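You operate a simulated robot arm through the tools that you are given. There is no shell and no other tool. Be economical: measure what you need, move in short steps, check, and stop when the job is done.

The job below is to be done with a simulated robot arm. You get a single attempt, and the scene is never put back.

TASK
Move the gold corner guard from the blue box to the upper drawer.
Fine: the blue clasp box; free its clasp, open it and leave it open; drawer shut again; the other guard stays.

Only the result counts: the job must be done as asked and must still hold three seconds after the hand-in. Knocking over, shifting, dropping, spilling or breaking anything else fails it.

THE ROBOT
A 6-joint arm with a fingered hand, hanging from a carriage that runs on a rail from [-2043, 0] to [437, 0] (x, y) and turns from -358 to 329 degrees about z. Base frame: it is fixed where the carriage stands at the start and does not move with it; the origin is on the floor, on the carriage's upright axis, x ahead of it, y to its left, z up; the surface under the hand at the start is at about z = 800. Lengths are in mm, angles in degrees, forces in N, time in s.
With the tool pointing down near the work surface it reaches from about 100 to 580 mm from the robot's upright axis, wherever it stands. Its first joint turns from -166.0 to 166.0 degrees. Places, roughly: blue box lid [600, -300, 900]; blue clasp [600, -200, 900]; inside of the upper green drawer [0, -500, 900]; upper green drawer [0, -500, 900]. Payload 4 kg.
Tool frame: the origin (TCP) lies between the finger pads and is the grasp point; the fingertips stand 29 mm ahead of it; z points along the fingers, y is the line along which they close. Largest opening 100 mm; the body of the gripper starts 34 mm behind the TCP. The gripper is a hand of 5 fingers: y runs from the thumb to the fingers, the wrist lies at [-15, -114, -189] in the tool frame, and closing takes about 1.5 s.
Orientation is that of the tool frame in the base frame, as a unit quaternion [w, x, y, z]. With the fingers straight down and the wrist toward the robot, the tool's x, y and z point along [0, 1, 0], [1, 0, 0] and [0, 0, -1] of the base frame.

THE INTERFACE
- The arm moves only by the tool drive_tool. Its argument "targets" is one flat list of numbers, 6 for each row, row after row: the shift along the tool's x, y, z in mm, then the turn, a rotation vector about the tool's x, y, z in degrees. In form: [x, y, z, rx, ry, rz, x, y, z, rx, ry, rz, ...]. A call has 1 to 12 rows; each row shifts and turns the commanded pose from where the row before left it, along the tool's axes as they then stand. "claw" is the closure in counts, from 0 (fully open) to 255 (shut), set as the call begins (left out, the last holds). A row lasts 0.2 s, in which the tool goes at most 50 mm and 8.6 degrees; a call with a longer step from one row to the next is refused whole, and so is a gripper value outside its range. Where a pose cannot be reached the arm comes as near as it can. A force on the tool above 90 N (or 10 N above the force at the start of the call, whichever is more), or a blocked arm, ends the call early, and 0.2 s more pass. The fingers move at their own pace (about 108 mm/s each) and stop on an object; they squeeze with about 31 N. The grip force told is the motor's: it shows also when the fingers shut on nothing. Time passes only in rows, and 0.2 s behind the last, so rows that do not move let the fingers close. It gives the time, the measured TCP pose, the force on the tool (base axes), the opening and the grip force at its end, in the units of the frame above (readings bear some noise), with the torque about the TCP (base axes, N m) and any sound that the robot's microphone picked up.
- Cameras (640 x 400 px; columns grow to the right, rows downward): "scene" is now at [220.2, -51.4, 1776.2]; the picture's right is [-0.92, -0.40, 0.00], its down [-0.37, 0.85, -0.36] and it looks along [0.14, -0.33, -0.93] (base axes); focal length 252 px, centre (320, 200). "wrist" rides on the gripper at [65, -86, -121] in the tool frame; the picture's right is [-0.76, 0.31, -0.58], its down [-0.59, -0.70, 0.40] and it looks along [-0.28, 0.64, 0.71] (tool axes); focal length 247 px, centre (320, 200). There is no depth. A picture from a camera that has moved, and an enlarged one, comes with that camera's place and axes in the base frame and with its lens.
- camera(camera): a new picture of that camera. The clock stands still meanwhile.
- slide_trunk(by): slides the trunk up (or, below 0, down) by that many mm; the arm and the scene camera ride with it, the base frame stays. It gives what a move gives, with no picture.
- drive_base(legs): drives the robot by 1 to 6 legs, each [ahead, left, turn to the left] in mm, mm and degrees, along the robot's own axes; the way and the turn of a leg run together, so that a leg with both is an arc; at most 1500 mm and 180 degrees a leg. The arm and the cameras ride along, it lands a little off, and it stops where it bumps. It keeps to its track: a leg is cut to what the track allows. It gives what a move gives.
- curl_fingers(index, middle, ring, little, thumb_bend, thumb_turn): sets how far each is bent, from 0 (flat) to 100 (curled in); at 30 the hand is open as for a grip, at 70 the pads meet at the TCP. One left out holds its place. A second passes; each finger stops where it meets its share of the squeeze, and holds until it gets a number again. A gripper value or a shape takes the hand back. It gives what a move gives, with no picture; readings hold the bend of each and the force on index, middle, ring, little, thumb and palm. thumb_turn goes from beside the hand (0) to across from the fingers (100), as for a grip.
- grasp_type(shape): the hand has 5 fingers and takes this shape, open, in about a second: jaw (thumb against the fingers, like two jaws); tri (thumb and two fingers); tip (a fingertip pinch); poke (one finger out to press); point (the index stretched); flat (the hand flat); cup (the hand cupped); fist (a fist). The gripper value then closes the fingers along that shape, each until it touches; the sizes above hold for jaw. It gives what a move gives, with no picture.
- pan_tilt(pan, tilt): turns the head with the scene camera to pan (to the left, within 155 degrees either way) and tilt (down, from -29 to 69), counted from straight ahead of the robot. It gives what a move gives.
- close_up(camera, box): a new picture of the part [left, top, right, bottom] of that camera's present view, enlarged. The clock stands still meanwhile.
- finish_job(): hands the job in; it is judged then, once.

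Work in short steps. Places have to be worked out from the pictures, the camera data and where the tool is seen: move nearer, look again, correct. Check each grasp and each placing, and mend what went wrong. You have 120 turns and 82 pictures in all, those below and enlarged ones among them. Open the gripper and draw the arm clear of the work before you hand the job in, unless the task says otherwise; then end with one line.

The tools are called after "Emit:" as a command line: name --argument value ..., lists and objects as JSON in quotes. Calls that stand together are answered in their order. drive_tool: Moves the arm, as the interface text tells. Its arguments: {"type":"object","properties":{"targets":{"type":"array","items":{"type":"number"}},"claw":{"type":"number"}},"required":["targets"]} The other tools are called the same way: slide_trunk (by) slides the trunk up or down; grasp_type (shape) gives the hand a shape; curl_fingers (index, middle, ring, little, thumb_bend, thumb_turn) moves the fingers one by one; drive_base (legs) drives the base; pan_tilt (pan, tilt) turns the head that bears the scene camera; camera (camera) takes a picture; close_up (camera, box) takes an enlarged picture of a part of a camera's view; finish_job () hands the job in.

At the start:

```text
time_s: 0.0
position: [379.8, -400.2, 1098.5]
orientation: [0.001, 0.708, 0.707, -0.001]
wrist_force: [-0.7, 0.2, -0.2]
ft_torque: [-0.02, 0.01, 0.01]
grip_width: 100.0
gripper_force: 0.0
shape: jaw
bend: [30.0, 30.0, 30.0, 30.0, 30.0, 98.0]
finger forces: [0.0, 0.1, 0.0, 0.0, 0.0, 0.0]
trunk travel left (down, up): [-515.0, 85.0]
robot x, y, heading: [1.9, 0.6, 0.1]
head pan, tilt: [-66.5, 68.8]
```

scene: 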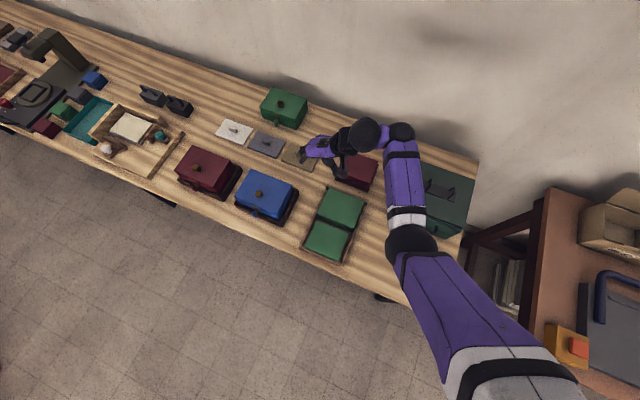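
wrist: 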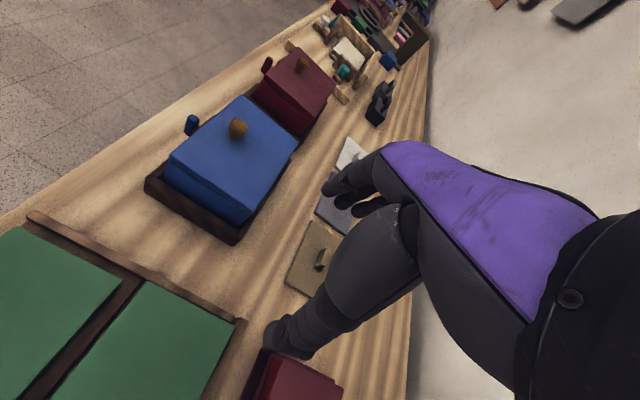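

The scene shows a blue box with a knob and clasp, and a green drawer cabinet near the right end of the table. I take enlarged views for detail.

Emit:
close_up --camera "scene" --box '[170, 130, 330, 230]'

Emit:
close_up --camera "scene" --box '[380, 140, 508, 250]'

Emit:
close_up --camera "wrist" --box '[120, 30, 360, 250]'

```text
4.00 times, centred on (250, 180) of scene
camera zoom: at [220.2, -51.4, 1776.2], right [-0.92, -0.4, 0.0], down [-0.37, 0.85, -0.36], along [0.14, -0.33, -0.93], focal length 1007 px, centre (600, 280)
```

zoom: 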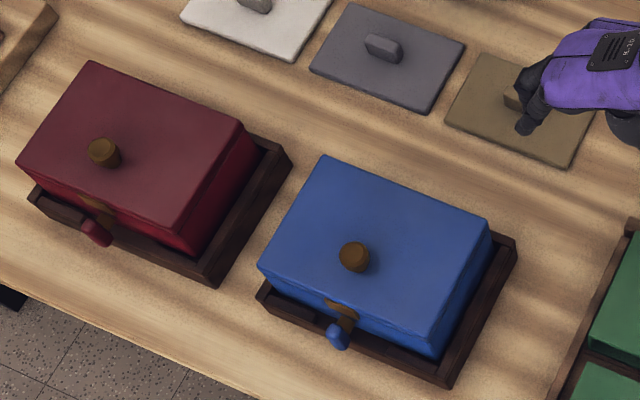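

```text
3.64 times, centred on (444, 195) of scene
camera zoom: at [220.2, -51.4, 1776.2], right [-0.92, -0.4, 0.0], down [-0.37, 0.85, -0.36], along [0.14, -0.33, -0.93], focal length 915 px, centre (-131, 218)
```

zoom: 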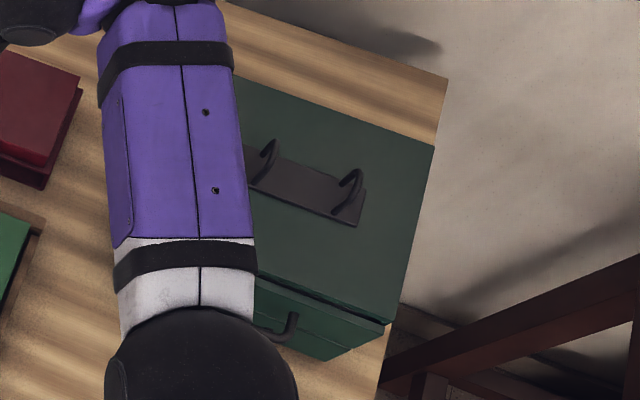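

```text
1.82 times, centred on (240, 140) of wrist
camera zoom: at [295.5, -334.8, 1219.5], right [0.31, -0.76, 0.58], down [-0.7, -0.59, -0.4], along [0.64, -0.28, -0.71], focal length 449 px, centre (466, 309)
```

zoom: 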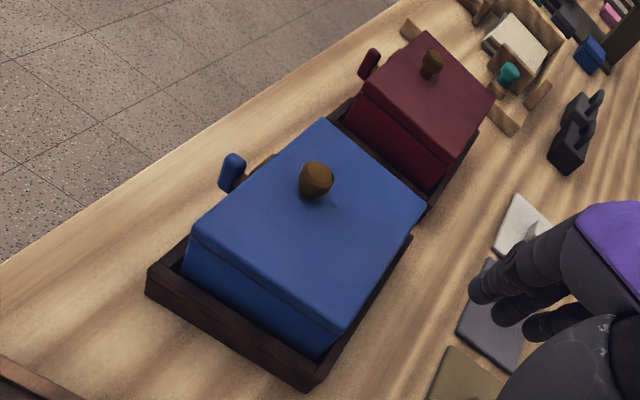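

The clasp tip triangulates to about (559,-222,880) and the lid knob to (566,-282,930), with the box front facing +y. I bring the arm straight ahead of the robot so the whole robot can later face -y.

Emit:
drive_tool --targets '[50, 0, 0, 0, 0, 0, 50, 0, 0, 0, 0, 0, 50, 0, 0, 0, 0, 0, 50, 0, 0, 0, 0, 0, 50, 0, 0, 0, 0, 0, 50, 0, 0, 0, 0, 0, 50, 0, 0, 0, 0, 0, 50, 0, 0, 0, 0, 0]'

```text
time_s: 1.8
position: [395.2, -6.7, 1077.6]
orientation: [0.002, 0.706, 0.708, -0.001]
wrist_force: [0.1, -0.5, 0.0]
ft_torque: [0.07, 0.05, 0.01]
grip_width: 99.9
gripper_force: 0.1
shape: jaw
bend: [30.0, 30.0, 30.0, 30.0, 30.0, 98.0]
finger forces: [0.0, 0.0, 0.0, 0.1, 0.0, 0.1]
out of reach, approached as far as the arm can: row 1, 2
trunk travel left (down, up): [-515.0, 85.0]
robot x, y, heading: [-1.4, 2.7, -0.2]
head pan, tilt: [-66.5, 68.8]
```

Arm is ahead. Now I raise the trunk a little and drive along the rail, then turn to face the table.

Emit:
drive_base --legs '[[437, 0, 0], [0, 0, -90]]'

Emit:
pan_tilt --pan 30 --tilt 60

Emit:
camera --camera "scene"

Emit:
camera --camera "wrist"

```text
time_s: 8.3
position: [425.9, -396.8, 1078.8]
orientation: [0.0, 1.0, -0.004, -0.001]
wrist_force: [0.7, 0.1, 0.2]
ft_torque: [0.0, -0.02, 0.0]
grip_width: 100.1
gripper_force: 0.0
shape: jaw
bend: [30.0, 30.0, 30.0, 30.0, 30.0, 98.0]
finger forces: [0.0, 0.0, 0.1, 0.0, 0.1, 0.0]
trunk travel left (down, up): [-515.0, 85.0]
robot x, y, heading: [434.5, 1.1, -90.4]
head pan, tilt: [-66.5, 68.8]
```

```text
time_s: 10.0
position: [426.5, -395.9, 1078.2]
orientation: [0.0, 1.0, -0.003, -0.001]
wrist_force: [0.7, -0.5, 0.0]
ft_torque: [-0.01, -0.01, 0.03]
grip_width: 99.4
gripper_force: 0.0
shape: jaw
bend: [30.0, 30.0, 30.0, 30.0, 30.0, 98.0]
finger forces: [0.0, 0.0, 0.0, 0.0, 0.0, 0.1]
trunk travel left (down, up): [-515.0, 85.0]
robot x, y, heading: [431.1, 0.0, -90.3]
head pan, tilt: [30.0, 60.0]
```

```text
76 pictures are left
camera scene: at [464.0, -258.0, 1785.6], right [-0.87, -0.49, 0.0], down [-0.43, 0.75, -0.5], along [0.25, -0.43, -0.87], focal length 252 px, centre (320, 200)
```

scene: 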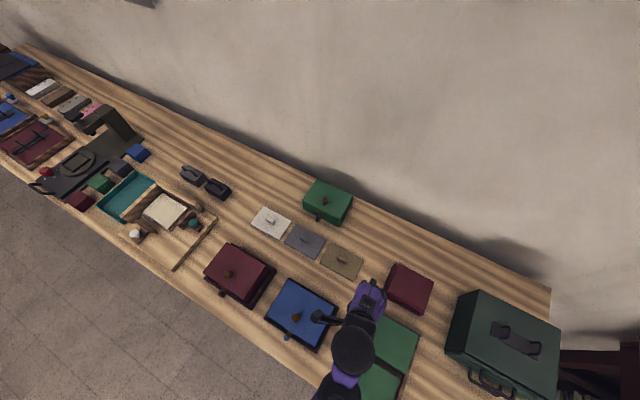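

```text
75 pictures are left
camera wrist: at [492.6, -310.3, 1199.6], right [-0.76, -0.3, 0.58], down [-0.58, 0.71, -0.4], along [-0.29, -0.64, -0.71], focal length 247 px, centre (320, 200)
```

wrist: 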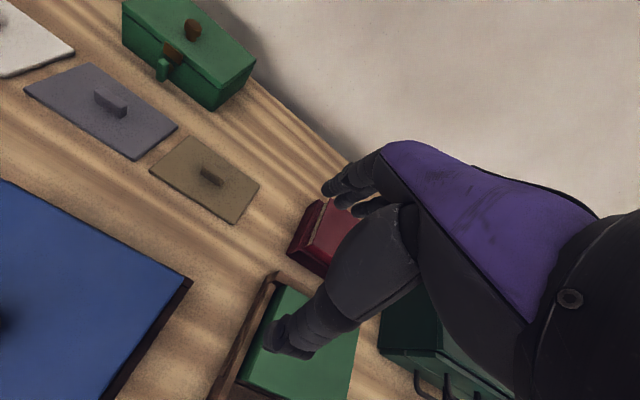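

I now move the hand in front of the box (toward the robot) so the wrist camera sees the clasp from the front.

Emit:
drive_tool --targets '[20, -42, 0, 0, 0, 0, 20, -42, 0, 0, 0, 0, 20, -42, 0, 0, 0, 0, 26, -42, 0, 0, 0, 0, 26, -42, 0, 0, 0, 0, 26, -38, 0, 0, 0, 0, 0, 0, 35, 0, 0, 0, 0, 0, 35, 0, 0, 0, 0, 0, 35, 0, 0, 0, 0, 0, 35, 0, 0, 0]'

Emit:
camera --camera "wrist"

```text
time_s: 12.1
position: [528.8, -224.8, 934.0]
orientation: [0.022, 1.0, -0.009, 0.018]
wrist_force: [-5.9, 15.7, 55.7]
ft_torque: [-3.01, 0.96, -0.57]
grip_width: 94.7
gripper_force: 0.1
shape: jaw
bend: [30.0, 30.0, 30.0, 30.0, 30.0, 98.0]
finger forces: [0.1, 56.5, 0.8, 0.0, 0.1, 0.0]
out of reach, approached as far as the arm can: row 4, 5, 6
trunk travel left (down, up): [-515.0, 85.0]
robot x, y, heading: [434.9, 1.1, -90.6]
head pan, tilt: [30.0, 60.0]
stopped in row 10: the force on the tool passed its limit at 157 N (the readings are from after the stop); the commanded pose is now the measured one
```

```text
74 pictures are left
camera wrist: at [591.7, -134.1, 1053.5], right [-0.78, -0.27, 0.56], down [-0.56, 0.69, -0.45], along [-0.27, -0.67, -0.69], focal length 247 px, centre (320, 200)
```

wrist: 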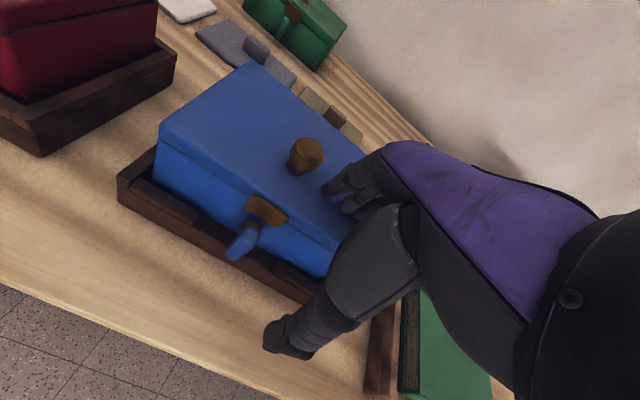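

The arm fell short in y and a finger pressed on the lid; nothing looks displaced. I lift straight up at once.

Emit:
drive_tool --targets '[0, 0, -15, 0, 0, 0, 0, 0, -30, 0, 0, 0, 0, 0, -30, 0, 0, 0, 0, 0, -30, 0, 0, 0]'

Emit:
camera --camera "wrist"

```text
time_s: 13.1
position: [523.2, -219.4, 1035.3]
orientation: [0.016, 1.0, -0.008, 0.013]
wrist_force: [-0.4, -0.4, 0.1]
ft_torque: [-0.01, 0.0, -0.01]
grip_width: 99.7
gripper_force: 0.0
shape: jaw
bend: [30.0, 30.0, 30.0, 30.0, 30.0, 98.0]
finger forces: [0.0, 0.0, 0.0, 0.0, 0.0, 0.0]
trunk travel left (down, up): [-515.0, 85.0]
robot x, y, heading: [432.7, -2.0, -90.4]
head pan, tilt: [30.0, 60.0]
```

```text
73 pictures are left
camera wrist: at [587.9, -129.9, 1154.9], right [-0.78, -0.28, 0.57], down [-0.57, 0.7, -0.44], along [-0.27, -0.66, -0.7], focal length 247 px, centre (320, 200)
```

wrist: 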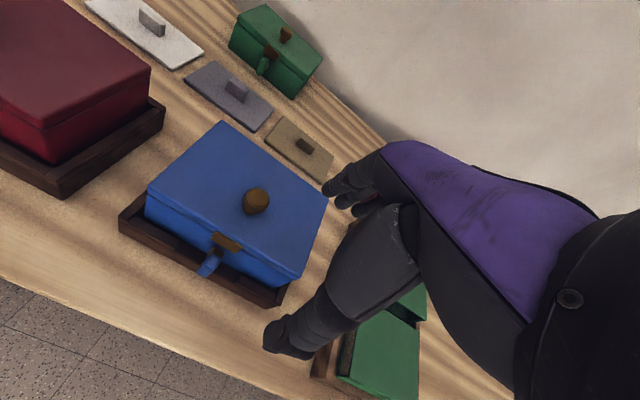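

Box is still seated in its tray. I zoom on the clasp.

Emit:
close_up --camera "wrist" --box '[110, 110, 340, 310]'

Emit:
close_up --camera "scene" --box '[240, 260, 340, 360]'

```text
2.00 times, centred on (225, 210) of wrist
camera zoom: at [587.9, -129.9, 1154.9], right [-0.78, -0.28, 0.57], down [-0.57, 0.7, -0.44], along [-0.27, -0.66, -0.7], focal length 494 px, centre (510, 180)
```

zoom: 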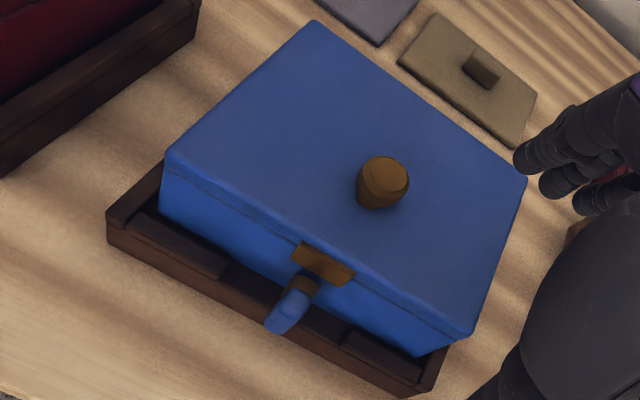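

```text
4.00 times, centred on (290, 310) of scene
camera zoom: at [463.9, -257.9, 1785.5], right [-0.87, -0.49, 0.0], down [-0.43, 0.75, -0.5], along [0.25, -0.43, -0.87], focal length 1007 px, centre (440, -240)
```

zoom: 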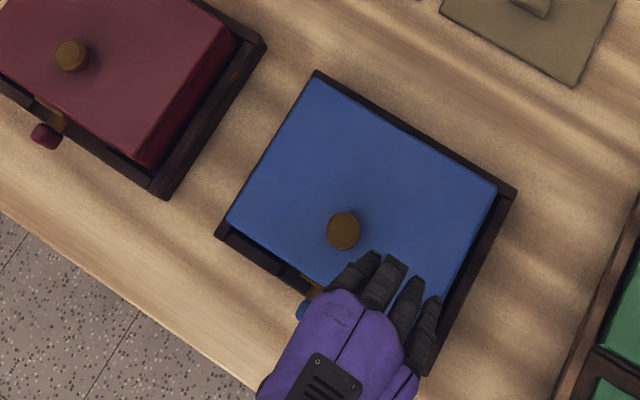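

The clasp is a small lever sticking out the front, tip near (567,-217,868). I shift the carriage back along the rail so the front zone is well within reach.

Emit:
drive_base --legs '[[0, -170, 0]]'

Emit:
drive_tool --targets '[30, -20, 0, 0, 0, 0, 40, -25, 0, 0, 0, 0, 40, -25, 0, 0, 0, 0, 40, -25, 0, 0, 0, 0, 40, -10, 0, 0, 0, 0, 30, 0, 0, 0, 0, 0]'

```text
time_s: 14.6
position: [356.1, -218.9, 1034.4]
orientation: [0.016, 1.0, -0.007, 0.013]
wrist_force: [-0.2, 0.0, 0.6]
ft_torque: [0.01, -0.01, 0.05]
grip_width: 99.7
gripper_force: 0.0
shape: jaw
bend: [30.0, 30.0, 30.0, 30.0, 30.0, 98.0]
finger forces: [0.0, 0.0, 0.0, 0.0, 0.0, 0.0]
trunk travel left (down, up): [-515.0, 85.0]
robot x, y, heading: [265.5, -0.2, -90.4]
head pan, tilt: [30.0, 60.0]
```

```text
time_s: 16.0
position: [546.9, -212.3, 959.8]
orientation: [0.016, 1.0, -0.007, 0.015]
wrist_force: [-0.2, -0.7, 0.0]
ft_torque: [-0.02, -0.04, -0.02]
grip_width: 99.7
gripper_force: 0.1
shape: jaw
bend: [30.0, 30.0, 30.0, 30.0, 30.0, 98.0]
finger forces: [0.1, 0.0, 0.0, 0.1, 0.1, 0.1]
out of reach, approached as far as the arm can: row 1, 2, 3, 4, 5
trunk travel left (down, up): [-515.0, 85.0]
robot x, y, heading: [266.2, 2.3, -90.6]
head pan, tilt: [30.0, 60.0]
```

The arm folds up too much at this height; raising the trunk gives it more room. I raise it 85 mm.

Emit:
slide_trunk --by 85

Emit:
drive_tool --targets '[0, -20, 0, 0, 0, 0, 0, -20, 0, 0, 0, 0, 0, -20, 0, 0, 0, 0, 0, -20, 0, 0, 0, 0]'

```text
time_s: 17.2
position: [546.5, -211.1, 1044.1]
orientation: [0.016, 1.0, -0.007, 0.015]
wrist_force: [0.6, 0.4, 0.3]
ft_torque: [-0.01, -0.02, -0.01]
grip_width: 100.2
gripper_force: 0.0
shape: jaw
bend: [30.0, 30.0, 30.0, 30.0, 30.0, 98.0]
finger forces: [0.1, 0.0, 0.0, 0.1, 0.1, 0.0]
trunk travel left (down, up): [-600.0, 0.0]
robot x, y, heading: [267.6, 0.9, -90.2]
head pan, tilt: [30.0, 60.0]
```

```text
time_s: 18.2
position: [549.6, -158.9, 1005.3]
orientation: [0.016, 1.0, -0.006, 0.016]
wrist_force: [-0.3, -0.8, -0.2]
ft_torque: [0.01, 0.0, -0.02]
grip_width: 100.0
gripper_force: 0.0
shape: jaw
bend: [30.0, 30.0, 30.0, 30.0, 30.0, 98.0]
finger forces: [0.0, 0.0, 0.1, 0.0, 0.0, 0.1]
out of reach, approached as far as the arm can: row 1, 2, 3, 4
trunk travel left (down, up): [-600.0, 0.0]
robot x, y, heading: [267.1, -0.3, -90.5]
head pan, tilt: [30.0, 60.0]
```

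Emit:
drive_tool --targets '[0, -20, 25, 0, 0, 0, 0, -20, 25, 0, 0, 0]'

Emit:
camera --camera "wrist"

```text
time_s: 18.8
position: [552.2, -121.3, 954.8]
orientation: [0.017, 1.0, -0.006, 0.014]
wrist_force: [0.1, 0.0, 0.4]
ft_torque: [0.02, 0.01, -0.01]
grip_width: 100.0
gripper_force: 0.0
shape: jaw
bend: [30.0, 30.0, 30.0, 30.0, 30.0, 98.0]
finger forces: [0.1, 0.0, 0.1, 0.0, 0.0, 0.0]
trunk travel left (down, up): [-600.0, 0.0]
robot x, y, heading: [269.0, -0.0, -90.5]
head pan, tilt: [30.0, 60.0]
```

```text
70 pictures are left
camera wrist: at [615.7, -32.1, 1074.2], right [-0.78, -0.28, 0.56], down [-0.57, 0.7, -0.44], along [-0.27, -0.66, -0.7], focal length 247 px, centre (320, 200)
```

wrist: 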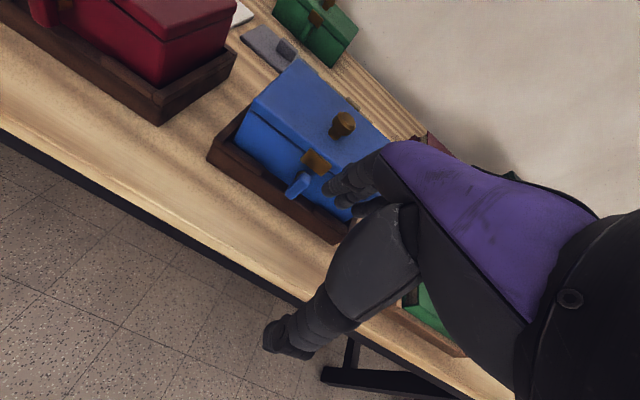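

Clear of the box front now. I close up on the clasp from here.

Emit:
close_up --camera "wrist" --box '[220, 100, 380, 220]'

Emit:
close_up --camera "wrist" --box '[20, 0, 240, 130]'

```text
3.33 times, centred on (300, 160) of wrist
camera zoom: at [615.7, -32.1, 1074.2], right [-0.78, -0.28, 0.56], down [-0.57, 0.7, -0.44], along [-0.27, -0.66, -0.7], focal length 823 px, centre (387, 333)
```

zoom: 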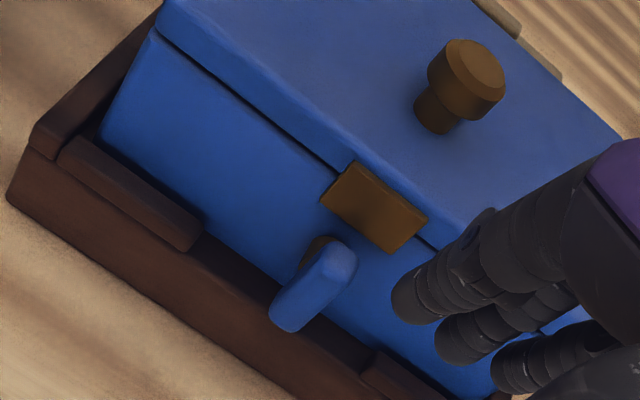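

```text
2.91 times, centred on (130, 65) of wrist
camera zoom: at [615.7, -32.1, 1074.2], right [-0.78, -0.28, 0.56], down [-0.57, 0.7, -0.44], along [-0.27, -0.66, -0.7], focal length 718 px, centre (873, 593)
```

zoom: 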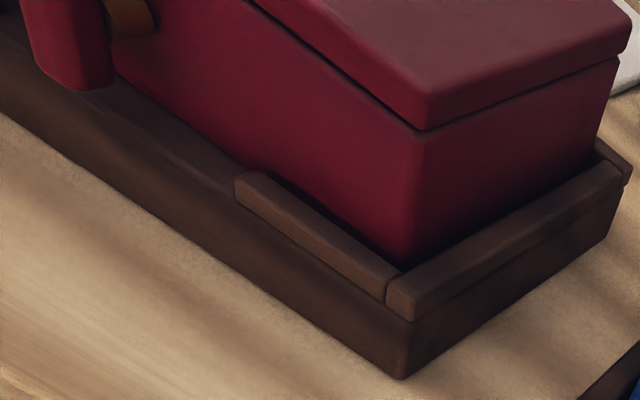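

The lever sits on a post below a brown catch plate on the lid. I look from the scene camera to get its direction in the second view.

Emit:
pan_tilt --pan 70 --tilt 60

Emit:
camera --camera "scene"

```text
time_s: 19.8
position: [552.2, -120.4, 954.2]
orientation: [0.017, 1.0, -0.007, 0.014]
wrist_force: [0.3, 1.0, 0.4]
ft_torque: [0.01, 0.02, 0.02]
grip_width: 99.9
gripper_force: 0.1
shape: jaw
bend: [30.0, 30.0, 30.0, 30.0, 30.0, 98.0]
finger forces: [0.0, 0.0, 0.1, 0.1, 0.1, 0.0]
trunk travel left (down, up): [-600.0, 0.0]
robot x, y, heading: [266.0, -2.1, -90.6]
head pan, tilt: [70.0, 60.0]
```

```text
67 pictures are left
camera scene: at [325.2, -223.3, 1870.1], right [-0.35, -0.94, 0.0], down [-0.81, 0.3, -0.5], along [0.47, -0.17, -0.87], focal length 252 px, centre (320, 200)
```

scene: 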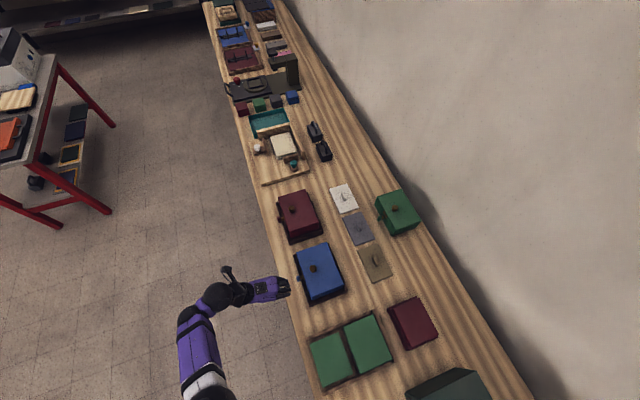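

Emit:
close_up --camera "scene" --box '[270, 230, 360, 310]'

```text
5.00 times, centred on (315, 270) of scene
camera zoom: at [325.2, -223.3, 1870.1], right [-0.35, -0.94, 0.0], down [-0.81, 0.3, -0.5], along [0.47, -0.17, -0.87], focal length 1258 px, centre (345, -150)
```

zoom: 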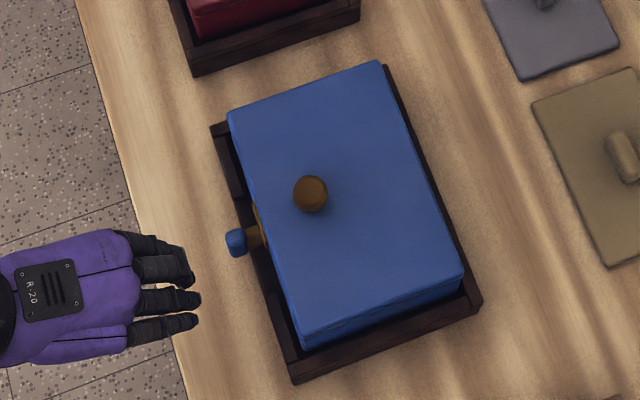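

The blue piece looks like a vertical thumb-turn plate (~z 850–894, x≈569, y≈-219) on a central post at z≈873. I'll push its upper end sideways with one finger; first I take the poke shape and look.

Emit:
grasp_type --shape "poke"

Emit:
camera --camera "wrist"

Emit:
close_up --camera "scene" --box '[190, 250, 310, 330]'

```text
time_s: 20.7
position: [551.7, -120.2, 954.5]
orientation: [0.017, 1.0, -0.006, 0.013]
wrist_force: [0.0, 0.4, 0.4]
ft_torque: [0.0, 0.01, 0.02]
grip_width: 0.0
gripper_force: 0.0
shape: poke
bend: [70.0, 70.0, 99.0, 99.0, 100.0, 100.0]
finger forces: [0.0, 0.0, 0.1, 0.0, 0.0, 0.0]
trunk travel left (down, up): [-600.0, 0.0]
robot x, y, heading: [269.2, -2.5, -90.4]
head pan, tilt: [70.0, 60.0]
```

```text
65 pictures are left
camera wrist: at [615.5, -32.4, 1074.4], right [-0.78, -0.28, 0.57], down [-0.57, 0.7, -0.44], along [-0.27, -0.66, -0.7], focal length 247 px, centre (320, 200)
```

wrist: 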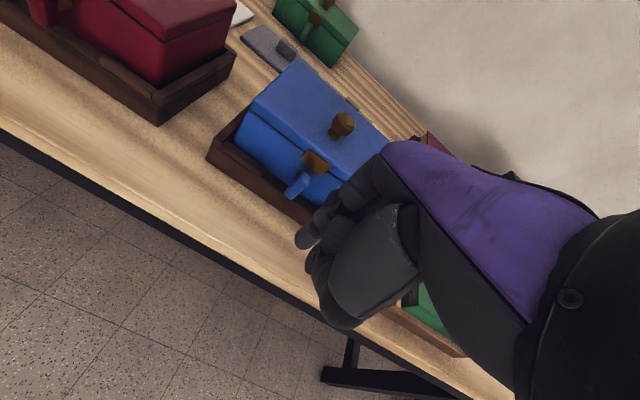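

```text
5.00 times, centred on (250, 290) of scene
camera zoom: at [325.2, -223.2, 1870.1], right [-0.35, -0.94, 0.0], down [-0.81, 0.3, -0.5], along [0.47, -0.17, -0.87], focal length 1258 px, centre (670, -250)
```

zoom: 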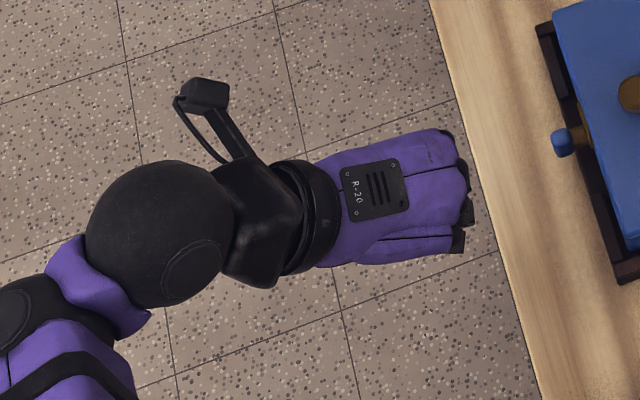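

In poke the fingertips sit about at the TCP, 29 mm ahead. I approach to the -x side of the plate, fingertip at about z 878.

Emit:
drive_tool --targets '[-26, 0, 0, 0, 0, 0, 0, 35, 0, 0, 0, 0, 0, 35, 0, 0, 0, 0, 0, 25, 10, 0, 0, 0, 0, 0, 20, 0, 0, 0, 0, 0, 17, 0, 0, 0]'

Emit:
camera --camera "wrist"

Emit:
close_up --camera "scene" --box '[270, 230, 360, 310]'

```text
time_s: 22.1
position: [526.7, -218.0, 910.3]
orientation: [0.017, 1.0, -0.006, 0.014]
wrist_force: [0.5, -0.2, 0.5]
ft_torque: [-0.03, 0.02, 0.0]
grip_width: 0.2
gripper_force: 0.2
shape: poke
bend: [70.0, 70.0, 99.0, 99.0, 100.0, 100.0]
finger forces: [0.1, 0.0, 0.0, 0.0, 0.0, 0.1]
trunk travel left (down, up): [-600.0, 0.0]
robot x, y, heading: [265.2, 1.1, -90.4]
head pan, tilt: [70.0, 60.0]
```

```text
63 pictures are left
camera wrist: at [589.7, -128.9, 1030.4], right [-0.78, -0.28, 0.56], down [-0.57, 0.7, -0.44], along [-0.27, -0.66, -0.7], focal length 247 px, centre (320, 200)
```

wrist: 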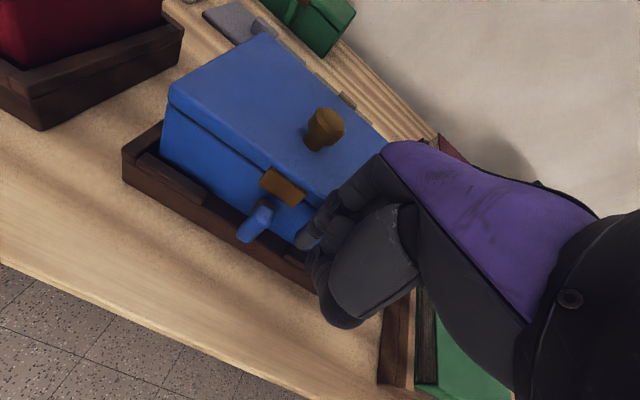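

```text
5.00 times, centred on (315, 270) of scene
camera zoom: at [325.2, -223.2, 1870.2], right [-0.35, -0.94, 0.0], down [-0.81, 0.3, -0.5], along [0.47, -0.17, -0.87], focal length 1258 px, centre (345, -150)
```

zoom: 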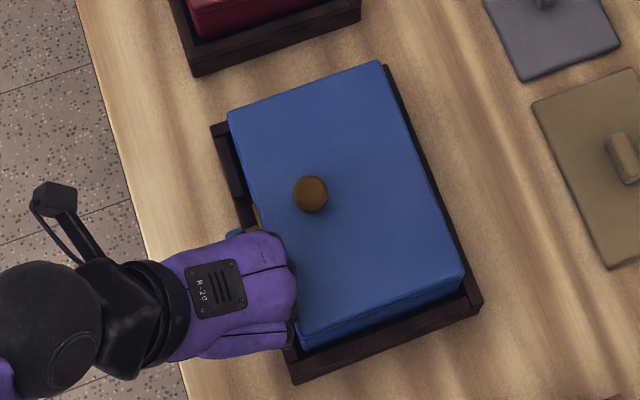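

Emit:
close_up --camera "wrist" --box '[220, 150, 360, 290]'

```text
2.86 times, centred on (290, 220) of wrist
camera zoom: at [589.7, -128.9, 1030.4], right [-0.78, -0.28, 0.56], down [-0.57, 0.7, -0.44], along [-0.27, -0.66, -0.7], focal length 706 px, centre (406, 143)
```

zoom: 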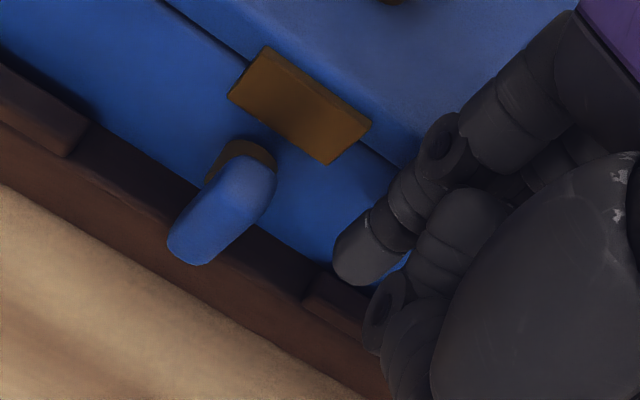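

The lever hangs from a post, pivot likely near its top (z≈880), tip ≈850. I lower the fingertip to about 857 and push +x gently in small steps.

Emit:
drive_tool --targets '[0, -3, 12, 0, 0, 0, 0, 0, 12, 0, 0, 0, 8, 0, 0, 0, 0, 0, 6, 0, 0, 0, 0, 0, 5, 0, 0, 0, 0, 0, 5, 0, 0, 0, 0, 0]'

Emit:
close_up --camera "wrist" --box '[220, 150, 360, 290]'

```text
time_s: 23.5
position: [546.5, -215.4, 885.1]
orientation: [0.017, 1.0, -0.008, 0.012]
wrist_force: [-9.2, 4.9, 5.8]
ft_torque: [-0.26, 0.06, -0.15]
grip_width: 0.0
gripper_force: 0.1
shape: poke
bend: [70.0, 70.0, 99.0, 99.0, 100.0, 100.0]
finger forces: [8.3, 5.8, 0.0, 0.1, 0.1, 0.0]
trunk travel left (down, up): [-600.0, 0.0]
robot x, y, heading: [267.9, 1.8, -90.1]
head pan, tilt: [70.0, 60.0]
```

```text
2.86 times, centred on (290, 220) of wrist
camera zoom: at [610.6, -126.5, 1005.3], right [-0.78, -0.28, 0.57], down [-0.57, 0.7, -0.44], along [-0.28, -0.66, -0.7], focal length 706 px, centre (406, 143)
```

zoom: 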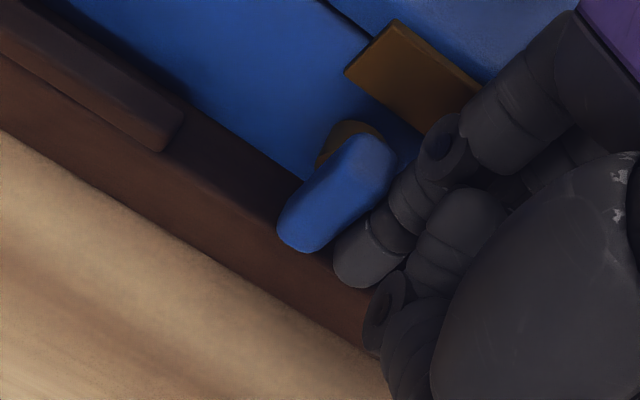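

Contact at about 9 N. I push a bit further and see if it swings.

Emit:
drive_tool --targets '[4, 0, 0, 0, 0, 0, 4, 0, 0, 0, 0, 0, 4, 0, 0, 0, 0, 0]'

Emit:
close_up --camera "wrist" --box '[220, 150, 360, 290]'

```text
time_s: 24.3
position: [551.1, -215.0, 884.7]
orientation: [0.017, 1.0, -0.01, 0.007]
wrist_force: [-34.4, 9.0, 15.9]
ft_torque: [-0.49, 0.26, -0.36]
grip_width: 0.0
gripper_force: 0.0
shape: poke
bend: [70.0, 70.0, 99.0, 99.0, 100.0, 100.0]
finger forces: [32.9, 10.3, 0.0, 0.1, 0.0, 0.0]
trunk travel left (down, up): [-600.0, 0.0]
robot x, y, heading: [266.3, 1.1, -90.4]
head pan, tilt: [70.0, 60.0]
```

```text
2.86 times, centred on (290, 220) of wrist
camera zoom: at [615.8, -126.3, 1003.2], right [-0.77, -0.27, 0.58], down [-0.57, 0.7, -0.43], along [-0.29, -0.66, -0.7], focal length 706 px, centre (406, 143)
```

zoom: 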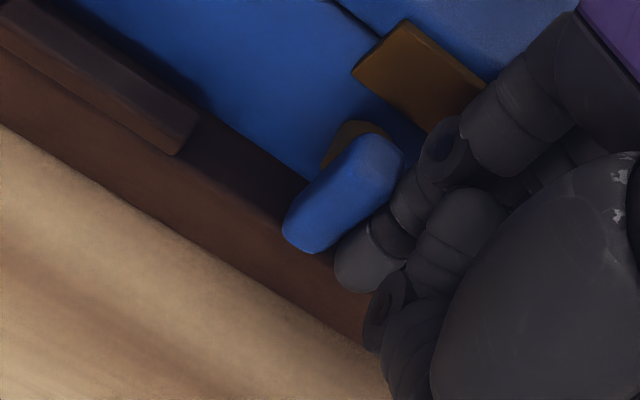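

34 N without movement toward +x. I back off, hop over to the +x side and try the other way.

Emit:
drive_tool --targets '[-8, 0, 0, 0, 0, 0, -4, -8, -20, 0, 0, 0, 0, 0, -30, 0, 0, 0, 40, 0, 0, 0, 0, 0, 40, 0, 0, 0, 0, 0, 0, 0, 25, 0, 0, 0, 0, 8, 25, 0, 0, 0]'

Emit:
close_up --camera "wrist" --box '[220, 120, 420, 300]'

Emit:
close_up --camera "scene" --box '[280, 240, 330, 290]'

```text
time_s: 25.9
position: [632.0, -214.8, 889.6]
orientation: [0.015, 1.0, -0.004, 0.016]
wrist_force: [1.3, 9.0, 4.9]
ft_torque: [-0.33, 0.09, -0.05]
grip_width: 0.0
gripper_force: 0.0
shape: poke
bend: [70.0, 70.0, 99.0, 99.0, 100.0, 100.0]
finger forces: [0.0, 8.4, 0.8, 0.0, 0.1, 0.0]
trunk travel left (down, up): [-600.0, 0.0]
robot x, y, heading: [265.7, 0.5, -90.1]
head pan, tilt: [70.0, 60.0]
```

```text
2.22 times, centred on (320, 210) of wrist
camera zoom: at [695.3, -125.8, 1009.8], right [-0.78, -0.28, 0.56], down [-0.57, 0.7, -0.44], along [-0.27, -0.66, -0.7], focal length 549 px, centre (320, 178)
```

zoom: 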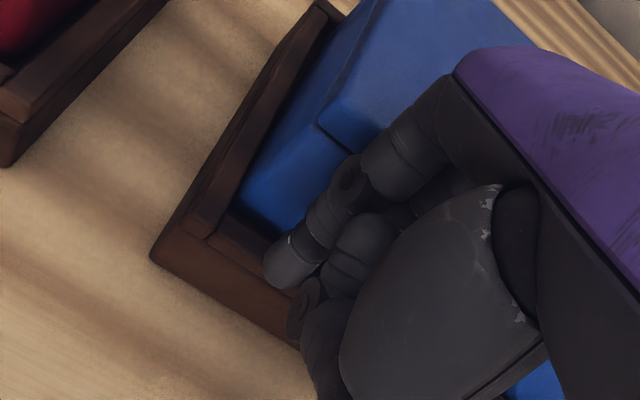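

```text
8.00 times, centred on (305, 265) of scene
camera zoom: at [325.3, -222.7, 1870.0], right [-0.35, -0.94, 0.0], down [-0.81, 0.3, -0.5], along [0.47, -0.17, -0.87], focal length 2014 px, centre (440, -320)
```

zoom: 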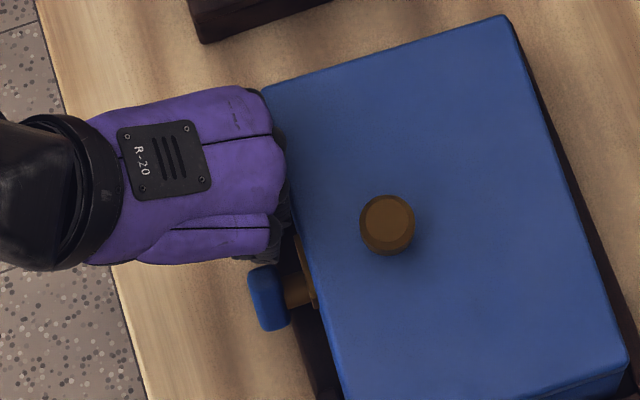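

The finger rubs the box front lightly here. I move 7 mm outward, then approach the lever from +x and push toward -x.

Emit:
drive_tool --targets '[0, -7, 4, 0, 0, 0, -15, 0, 0, 0, 0, 0, -10, 0, 0, 0, 0, 0, -6, 0, 0, 0, 0, 0, -5, 0, 0, 0, 0, 0]'

Emit:
close_up --camera "wrist" --box '[220, 120, 420, 300]'

Emit:
close_up --camera "scene" --box '[280, 240, 330, 290]'

```text
time_s: 27.1
position: [596.1, -209.9, 884.3]
orientation: [0.017, 1.0, -0.007, 0.014]
wrist_force: [1.6, 0.0, 1.0]
ft_torque: [-0.01, -0.02, -0.03]
grip_width: 0.0
gripper_force: 0.1
shape: poke
bend: [70.0, 70.0, 99.0, 99.0, 100.0, 100.0]
finger forces: [0.0, 1.8, 0.1, 0.1, 0.0, 0.0]
trunk travel left (down, up): [-600.0, 0.0]
robot x, y, heading: [266.6, -2.5, -90.5]
head pan, tilt: [70.0, 60.0]
```

```text
2.22 times, centred on (320, 210) of wrist
camera zoom: at [658.8, -120.3, 1004.5], right [-0.78, -0.28, 0.56], down [-0.57, 0.7, -0.44], along [-0.27, -0.66, -0.7], focal length 549 px, centre (320, 178)
```

zoom: 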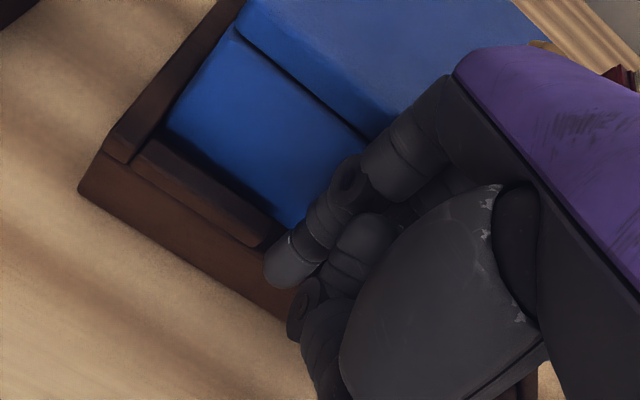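

```text
8.00 times, centred on (305, 265) of scene
camera zoom: at [325.4, -223.2, 1870.2], right [-0.35, -0.94, 0.0], down [-0.81, 0.3, -0.5], along [0.47, -0.17, -0.87], focal length 2014 px, centre (440, -320)
```

zoom: 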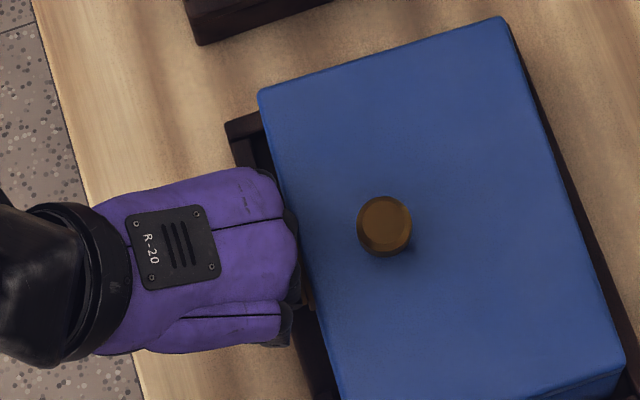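

Just at contact. I continue pushing -x and watch the force.

Emit:
drive_tool --targets '[-5, 0, 0, 0, 0, 0, -5, 0, 0, 0, 0, 0, -4, 0, 0, 0, 0, 0]'

```text
time_s: 27.9
position: [584.9, -208.0, 884.3]
orientation: [0.017, 1.0, -0.006, 0.016]
wrist_force: [9.9, 1.0, -0.2]
ft_torque: [0.01, 0.02, 0.13]
grip_width: 0.0
gripper_force: 0.2
shape: poke
bend: [70.0, 70.0, 99.0, 99.0, 100.0, 100.0]
finger forces: [0.0, 9.7, 0.1, 0.0, 0.0, 0.1]
trunk travel left (down, up): [-600.0, 0.0]
robot x, y, heading: [268.1, -0.1, -90.3]
head pan, tilt: [70.0, 60.0]
```

The lever appears to give toward -x at only 10 N. I keep pushing.

Emit:
drive_tool --targets '[-6, 0, 0, 0, 0, 0, -6, 0, 0, 0, 0, 0, -6, 0, 0, 0, 0, 0]'

Emit:
camera --camera "wrist"

```text
time_s: 28.7
position: [580.7, -207.4, 887.0]
orientation: [0.017, 1.0, -0.003, 0.024]
wrist_force: [38.0, 7.9, 7.7]
ft_torque: [-0.11, 0.01, 0.41]
grip_width: 0.2
gripper_force: 0.4
shape: poke
bend: [70.0, 70.0, 99.0, 99.0, 100.0, 100.0]
finger forces: [0.0, 39.5, 0.0, 0.0, 0.0, 0.0]
trunk travel left (down, up): [-600.0, 0.0]
robot x, y, heading: [266.2, -4.5, -90.3]
head pan, tilt: [70.0, 60.0]
```

```text
54 pictures are left
camera wrist: at [640.8, -117.5, 1009.3], right [-0.79, -0.28, 0.55], down [-0.56, 0.69, -0.45], along [-0.25, -0.66, -0.7], focal length 247 px, centre (320, 200)
```

wrist: 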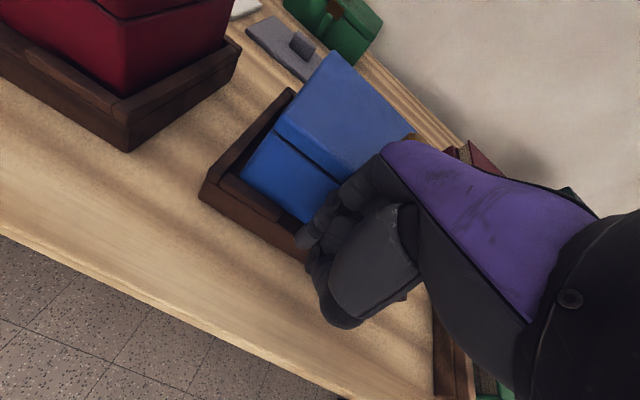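

Only a small slide of the box, no swing at 38 N; so it probably isn't a side-swing lever. I back off and yaw the hand ~50° to see the lever in profile.

Emit:
drive_tool --targets '[8, 0, 0, 0, 0, 0, 4, -15, 0, 0, 0, 0, 8, -20, -20, 0, 0, 0, 10, -10, -20, 0, 0, 0, 10, 0, -10, 0, 0, 8.5, 6, 0, 0, 0, 0, 8.5, 0, 0, 0, 0, 0, 8.5, 0, 0, 0, 0, 0, 8.5, 0, 0, 0, 0, 0, 8.5, 0, 0, 0, 0, 0, 7.5]'

Emit:
camera --camera "wrist"

```text
time_s: 30.9
position: [607.6, -163.3, 933.2]
orientation: [0.008, 0.903, -0.429, 0.02]
wrist_force: [0.4, 0.8, -0.4]
ft_torque: [0.02, -0.02, 0.0]
grip_width: 0.0
gripper_force: 0.1
shape: poke
bend: [70.0, 70.0, 99.0, 99.0, 100.0, 100.0]
finger forces: [0.0, 0.1, 0.0, 0.0, 0.0, 0.1]
trunk travel left (down, up): [-600.0, 0.0]
robot x, y, heading: [269.0, -2.8, -90.2]
head pan, tilt: [70.0, 60.0]
```

```text
53 pictures are left
camera wrist: at [712.0, -155.5, 1056.9], right [-0.73, 0.41, 0.54], down [0.18, 0.89, -0.42], along [-0.66, -0.21, -0.73], focal length 247 px, centre (320, 200)
```

wrist: 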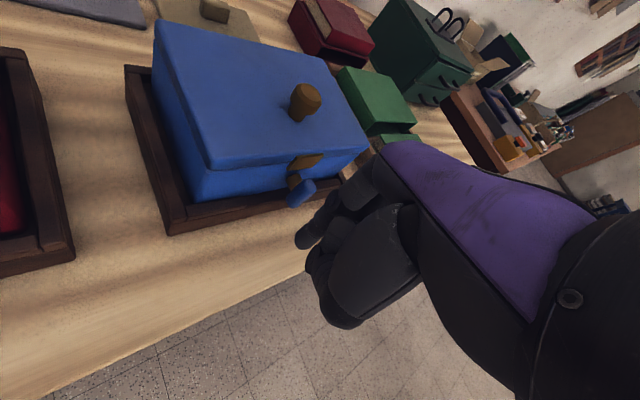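

Emit:
close_up --camera "wrist" --box '[250, 130, 350, 230]'

Emit:
close_up --camera "wrist" --box '[330, 0, 530, 150]'

```text
4.00 times, centred on (300, 180) of wrist
camera zoom: at [712.0, -155.5, 1056.9], right [-0.73, 0.41, 0.54], down [0.18, 0.89, -0.42], along [-0.66, -0.21, -0.73], focal length 988 px, centre (400, 280)
```

zoom: 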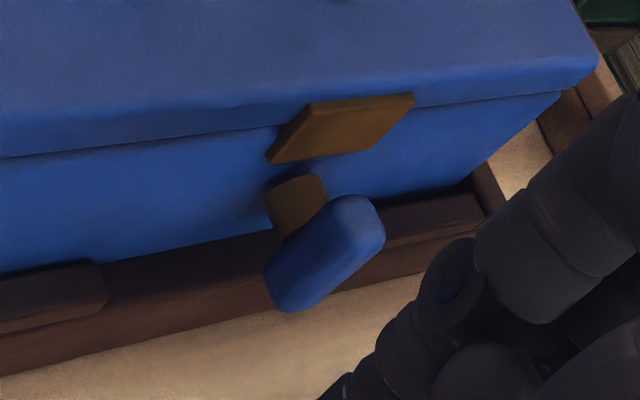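

```text
2.67 times, centred on (430, 75) of wrist
camera zoom: at [712.0, -155.5, 1056.9], right [-0.73, 0.41, 0.54], down [0.18, 0.89, -0.42], along [-0.66, -0.21, -0.73], focal length 659 px, centre (27, 533)
```

zoom: 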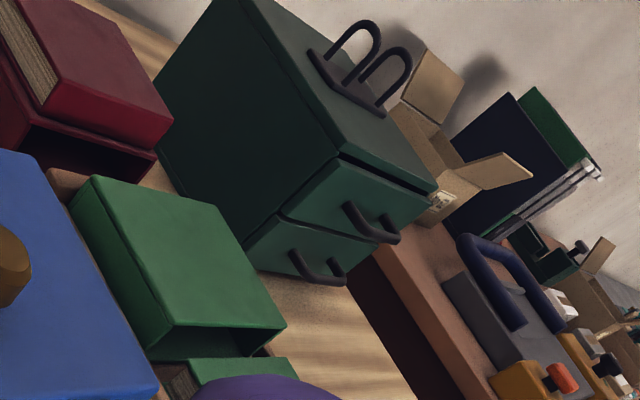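

Now it's clear: a vertical thumb-turn bar (z≈852–898, x≈565, y≈-219) centred on a post at z≈875 — my pushes hit both halves at once. I'll push only the top half: fingertip at z≈886, toward -x.

Emit:
drive_tool --targets '[0, 0, 0, 0, 0, -8.5, 0, 0, 0, 0, 0, -8.5, 0, 0, 0, 0, 0, -8.5, 0, 0, 0, 0, 0, -8.5, 0, 0, 0, 0, 0, -8.5, 0, 0, 0, 0, 0, -7.5, 0, 25, 5, 0, 0, 0, 0, 24, 12, 0, 0, 0, -8, 0, 0, 0, 0, 0, -6, 0, 0, 0, 0, 0]'

```text
time_s: 33.1
position: [593.6, -213.8, 916.9]
orientation: [0.016, 1.0, -0.006, 0.014]
wrist_force: [0.1, 0.1, -1.4]
ft_torque: [-0.03, 0.02, -0.01]
grip_width: 0.1
gripper_force: 0.1
shape: poke
bend: [70.0, 70.0, 99.0, 99.0, 100.0, 100.0]
finger forces: [0.0, 0.0, 0.0, 0.1, 0.0, 0.0]
trunk travel left (down, up): [-600.0, 0.0]
robot x, y, heading: [265.7, 2.7, -90.2]
head pan, tilt: [70.0, 60.0]
```

Emit:
drive_tool --targets '[-6, 0, 0, 0, 0, 0, -5, 0, 0, 0, 0, 0, -5, 0, 0, 0, 0, 0, -5, 0, 1, 0, 0, 0]'

Emit:
camera --camera "wrist"

```text
time_s: 34.1
position: [580.8, -211.6, 917.5]
orientation: [0.017, 1.0, -0.004, 0.019]
wrist_force: [18.2, 1.1, 0.4]
ft_torque: [0.04, -0.49, 0.07]
grip_width: 0.0
gripper_force: 0.0
shape: poke
bend: [70.0, 70.0, 99.0, 99.0, 100.0, 100.0]
finger forces: [0.0, 19.0, 0.0, 0.1, 0.1, 0.0]
trunk travel left (down, up): [-600.0, 0.0]
robot x, y, heading: [265.0, -0.2, -90.2]
head pan, tilt: [70.0, 60.0]
```

```text
50 pictures are left
camera wrist: at [642.6, -122.9, 1038.5], right [-0.78, -0.28, 0.56], down [-0.57, 0.69, -0.44], along [-0.26, -0.66, -0.7], focal length 247 px, centre (320, 200)
```

wrist: 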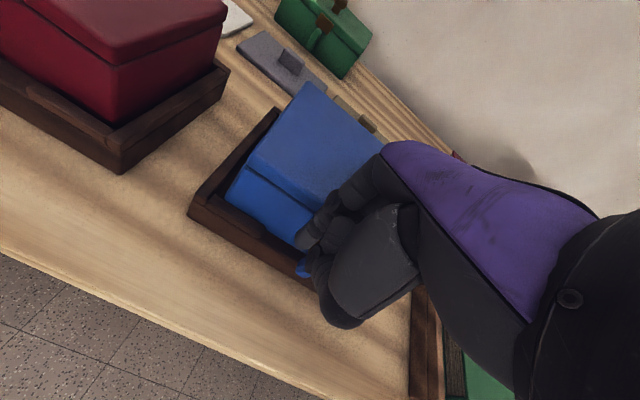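

Bar bottom shows under the finger; 18 N so far. Pushing on.

Emit:
drive_tool --targets '[-5, 0, 0, 0, 0, 0, -5, 0, 0, 0, 0, 0, -5, 0, 0, 0, 0, 0]'

Emit:
close_up --camera "wrist" --box '[260, 180, 360, 300]'

```text
time_s: 34.9
position: [577.8, -211.9, 920.8]
orientation: [0.017, 1.0, -0.002, 0.026]
wrist_force: [43.0, 5.0, 8.9]
ft_torque: [0.14, -1.23, 0.07]
grip_width: 0.2
gripper_force: 0.0
shape: poke
bend: [70.0, 70.0, 99.0, 99.0, 100.0, 100.0]
finger forces: [0.0, 44.5, 0.0, 0.1, 0.0, 0.0]
trunk travel left (down, up): [-600.0, 0.0]
robot x, y, heading: [265.1, -2.7, -90.4]
head pan, tilt: [70.0, 60.0]
```

```text
3.33 times, centred on (310, 240) of wrist
camera zoom: at [637.1, -122.2, 1042.7], right [-0.79, -0.28, 0.55], down [-0.56, 0.69, -0.45], along [-0.25, -0.66, -0.7], focal length 823 px, centre (353, 67)
```

zoom: 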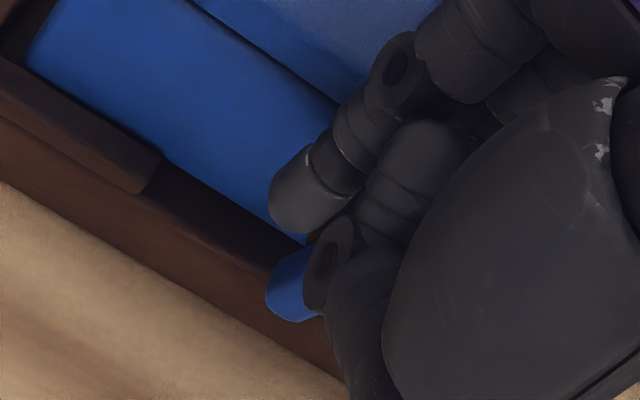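

Blocked this way (43 N). I hop to the -x side and push the top half toward +x.

Emit:
drive_tool --targets '[12, 0, 0, 0, 0, 0, 0, -10, -15, 0, 0, 0, 0, 0, -20, 0, 0, 0, -40, 0, 0, 0, 0, 0, -26, 0, 0, 0, 0, 0, 0, 6, 20, 0, 0, 0, 0, 2, 18, 0, 0, 0]'

Emit:
close_up --camera "wrist" --box '[220, 150, 360, 290]'

```text
time_s: 36.5
position: [505.1, -211.4, 910.4]
orientation: [0.017, 1.0, -0.007, 0.015]
wrist_force: [-0.4, 0.3, 0.1]
ft_torque: [0.01, -0.01, 0.0]
grip_width: 0.0
gripper_force: 0.0
shape: poke
bend: [70.0, 70.0, 99.0, 99.0, 100.0, 100.0]
finger forces: [0.1, 0.0, 0.1, 0.1, 0.1, 0.0]
trunk travel left (down, up): [-600.0, 0.0]
robot x, y, heading: [266.1, -0.8, -90.4]
head pan, tilt: [70.0, 60.0]
```

```text
2.86 times, centred on (290, 220) of wrist
camera zoom: at [567.9, -121.7, 1029.8], right [-0.78, -0.28, 0.56], down [-0.57, 0.7, -0.44], along [-0.27, -0.66, -0.7], focal length 706 px, centre (406, 143)
```

zoom: 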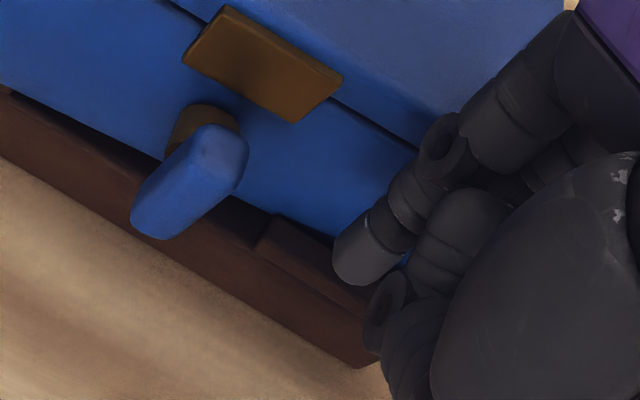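

Emit:
drive_tool --targets '[14, 0, -5, 0, 0, 0, 14, 0, 0, 0, 0, 0, 5, 0, 0, 0, 0, 0, 5, 0, 0, 0, 0, 0, 5, 0, 0, 0, 0, 0]'

Emit:
close_up --camera "wrist" --box '[220, 150, 360, 290]'

```text
time_s: 37.7
position: [547.2, -210.9, 916.3]
orientation: [0.017, 1.0, -0.007, 0.014]
wrist_force: [-1.5, -0.5, -0.5]
ft_torque: [-0.03, 0.0, 0.0]
grip_width: 0.0
gripper_force: 0.0
shape: poke
bend: [70.0, 70.0, 99.0, 99.0, 100.0, 100.0]
finger forces: [1.1, 0.1, 0.0, 0.1, 0.0, 0.0]
trunk travel left (down, up): [-600.0, 0.0]
robot x, y, heading: [268.1, -2.1, -90.3]
head pan, tilt: [70.0, 60.0]
```

```text
2.86 times, centred on (290, 220) of wrist
camera zoom: at [610.4, -121.4, 1036.4], right [-0.78, -0.28, 0.56], down [-0.57, 0.7, -0.44], along [-0.27, -0.66, -0.7], focal length 706 px, centre (406, 143)
```

zoom: 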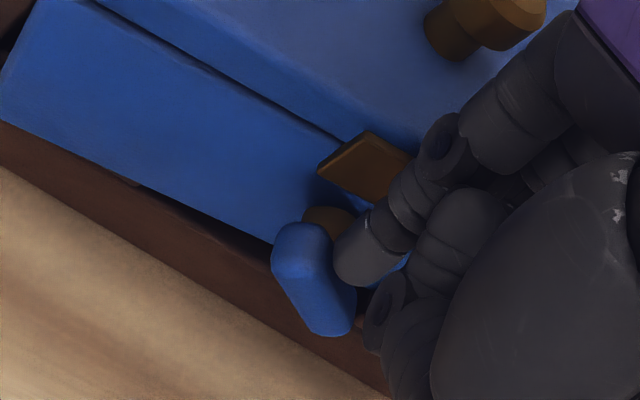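

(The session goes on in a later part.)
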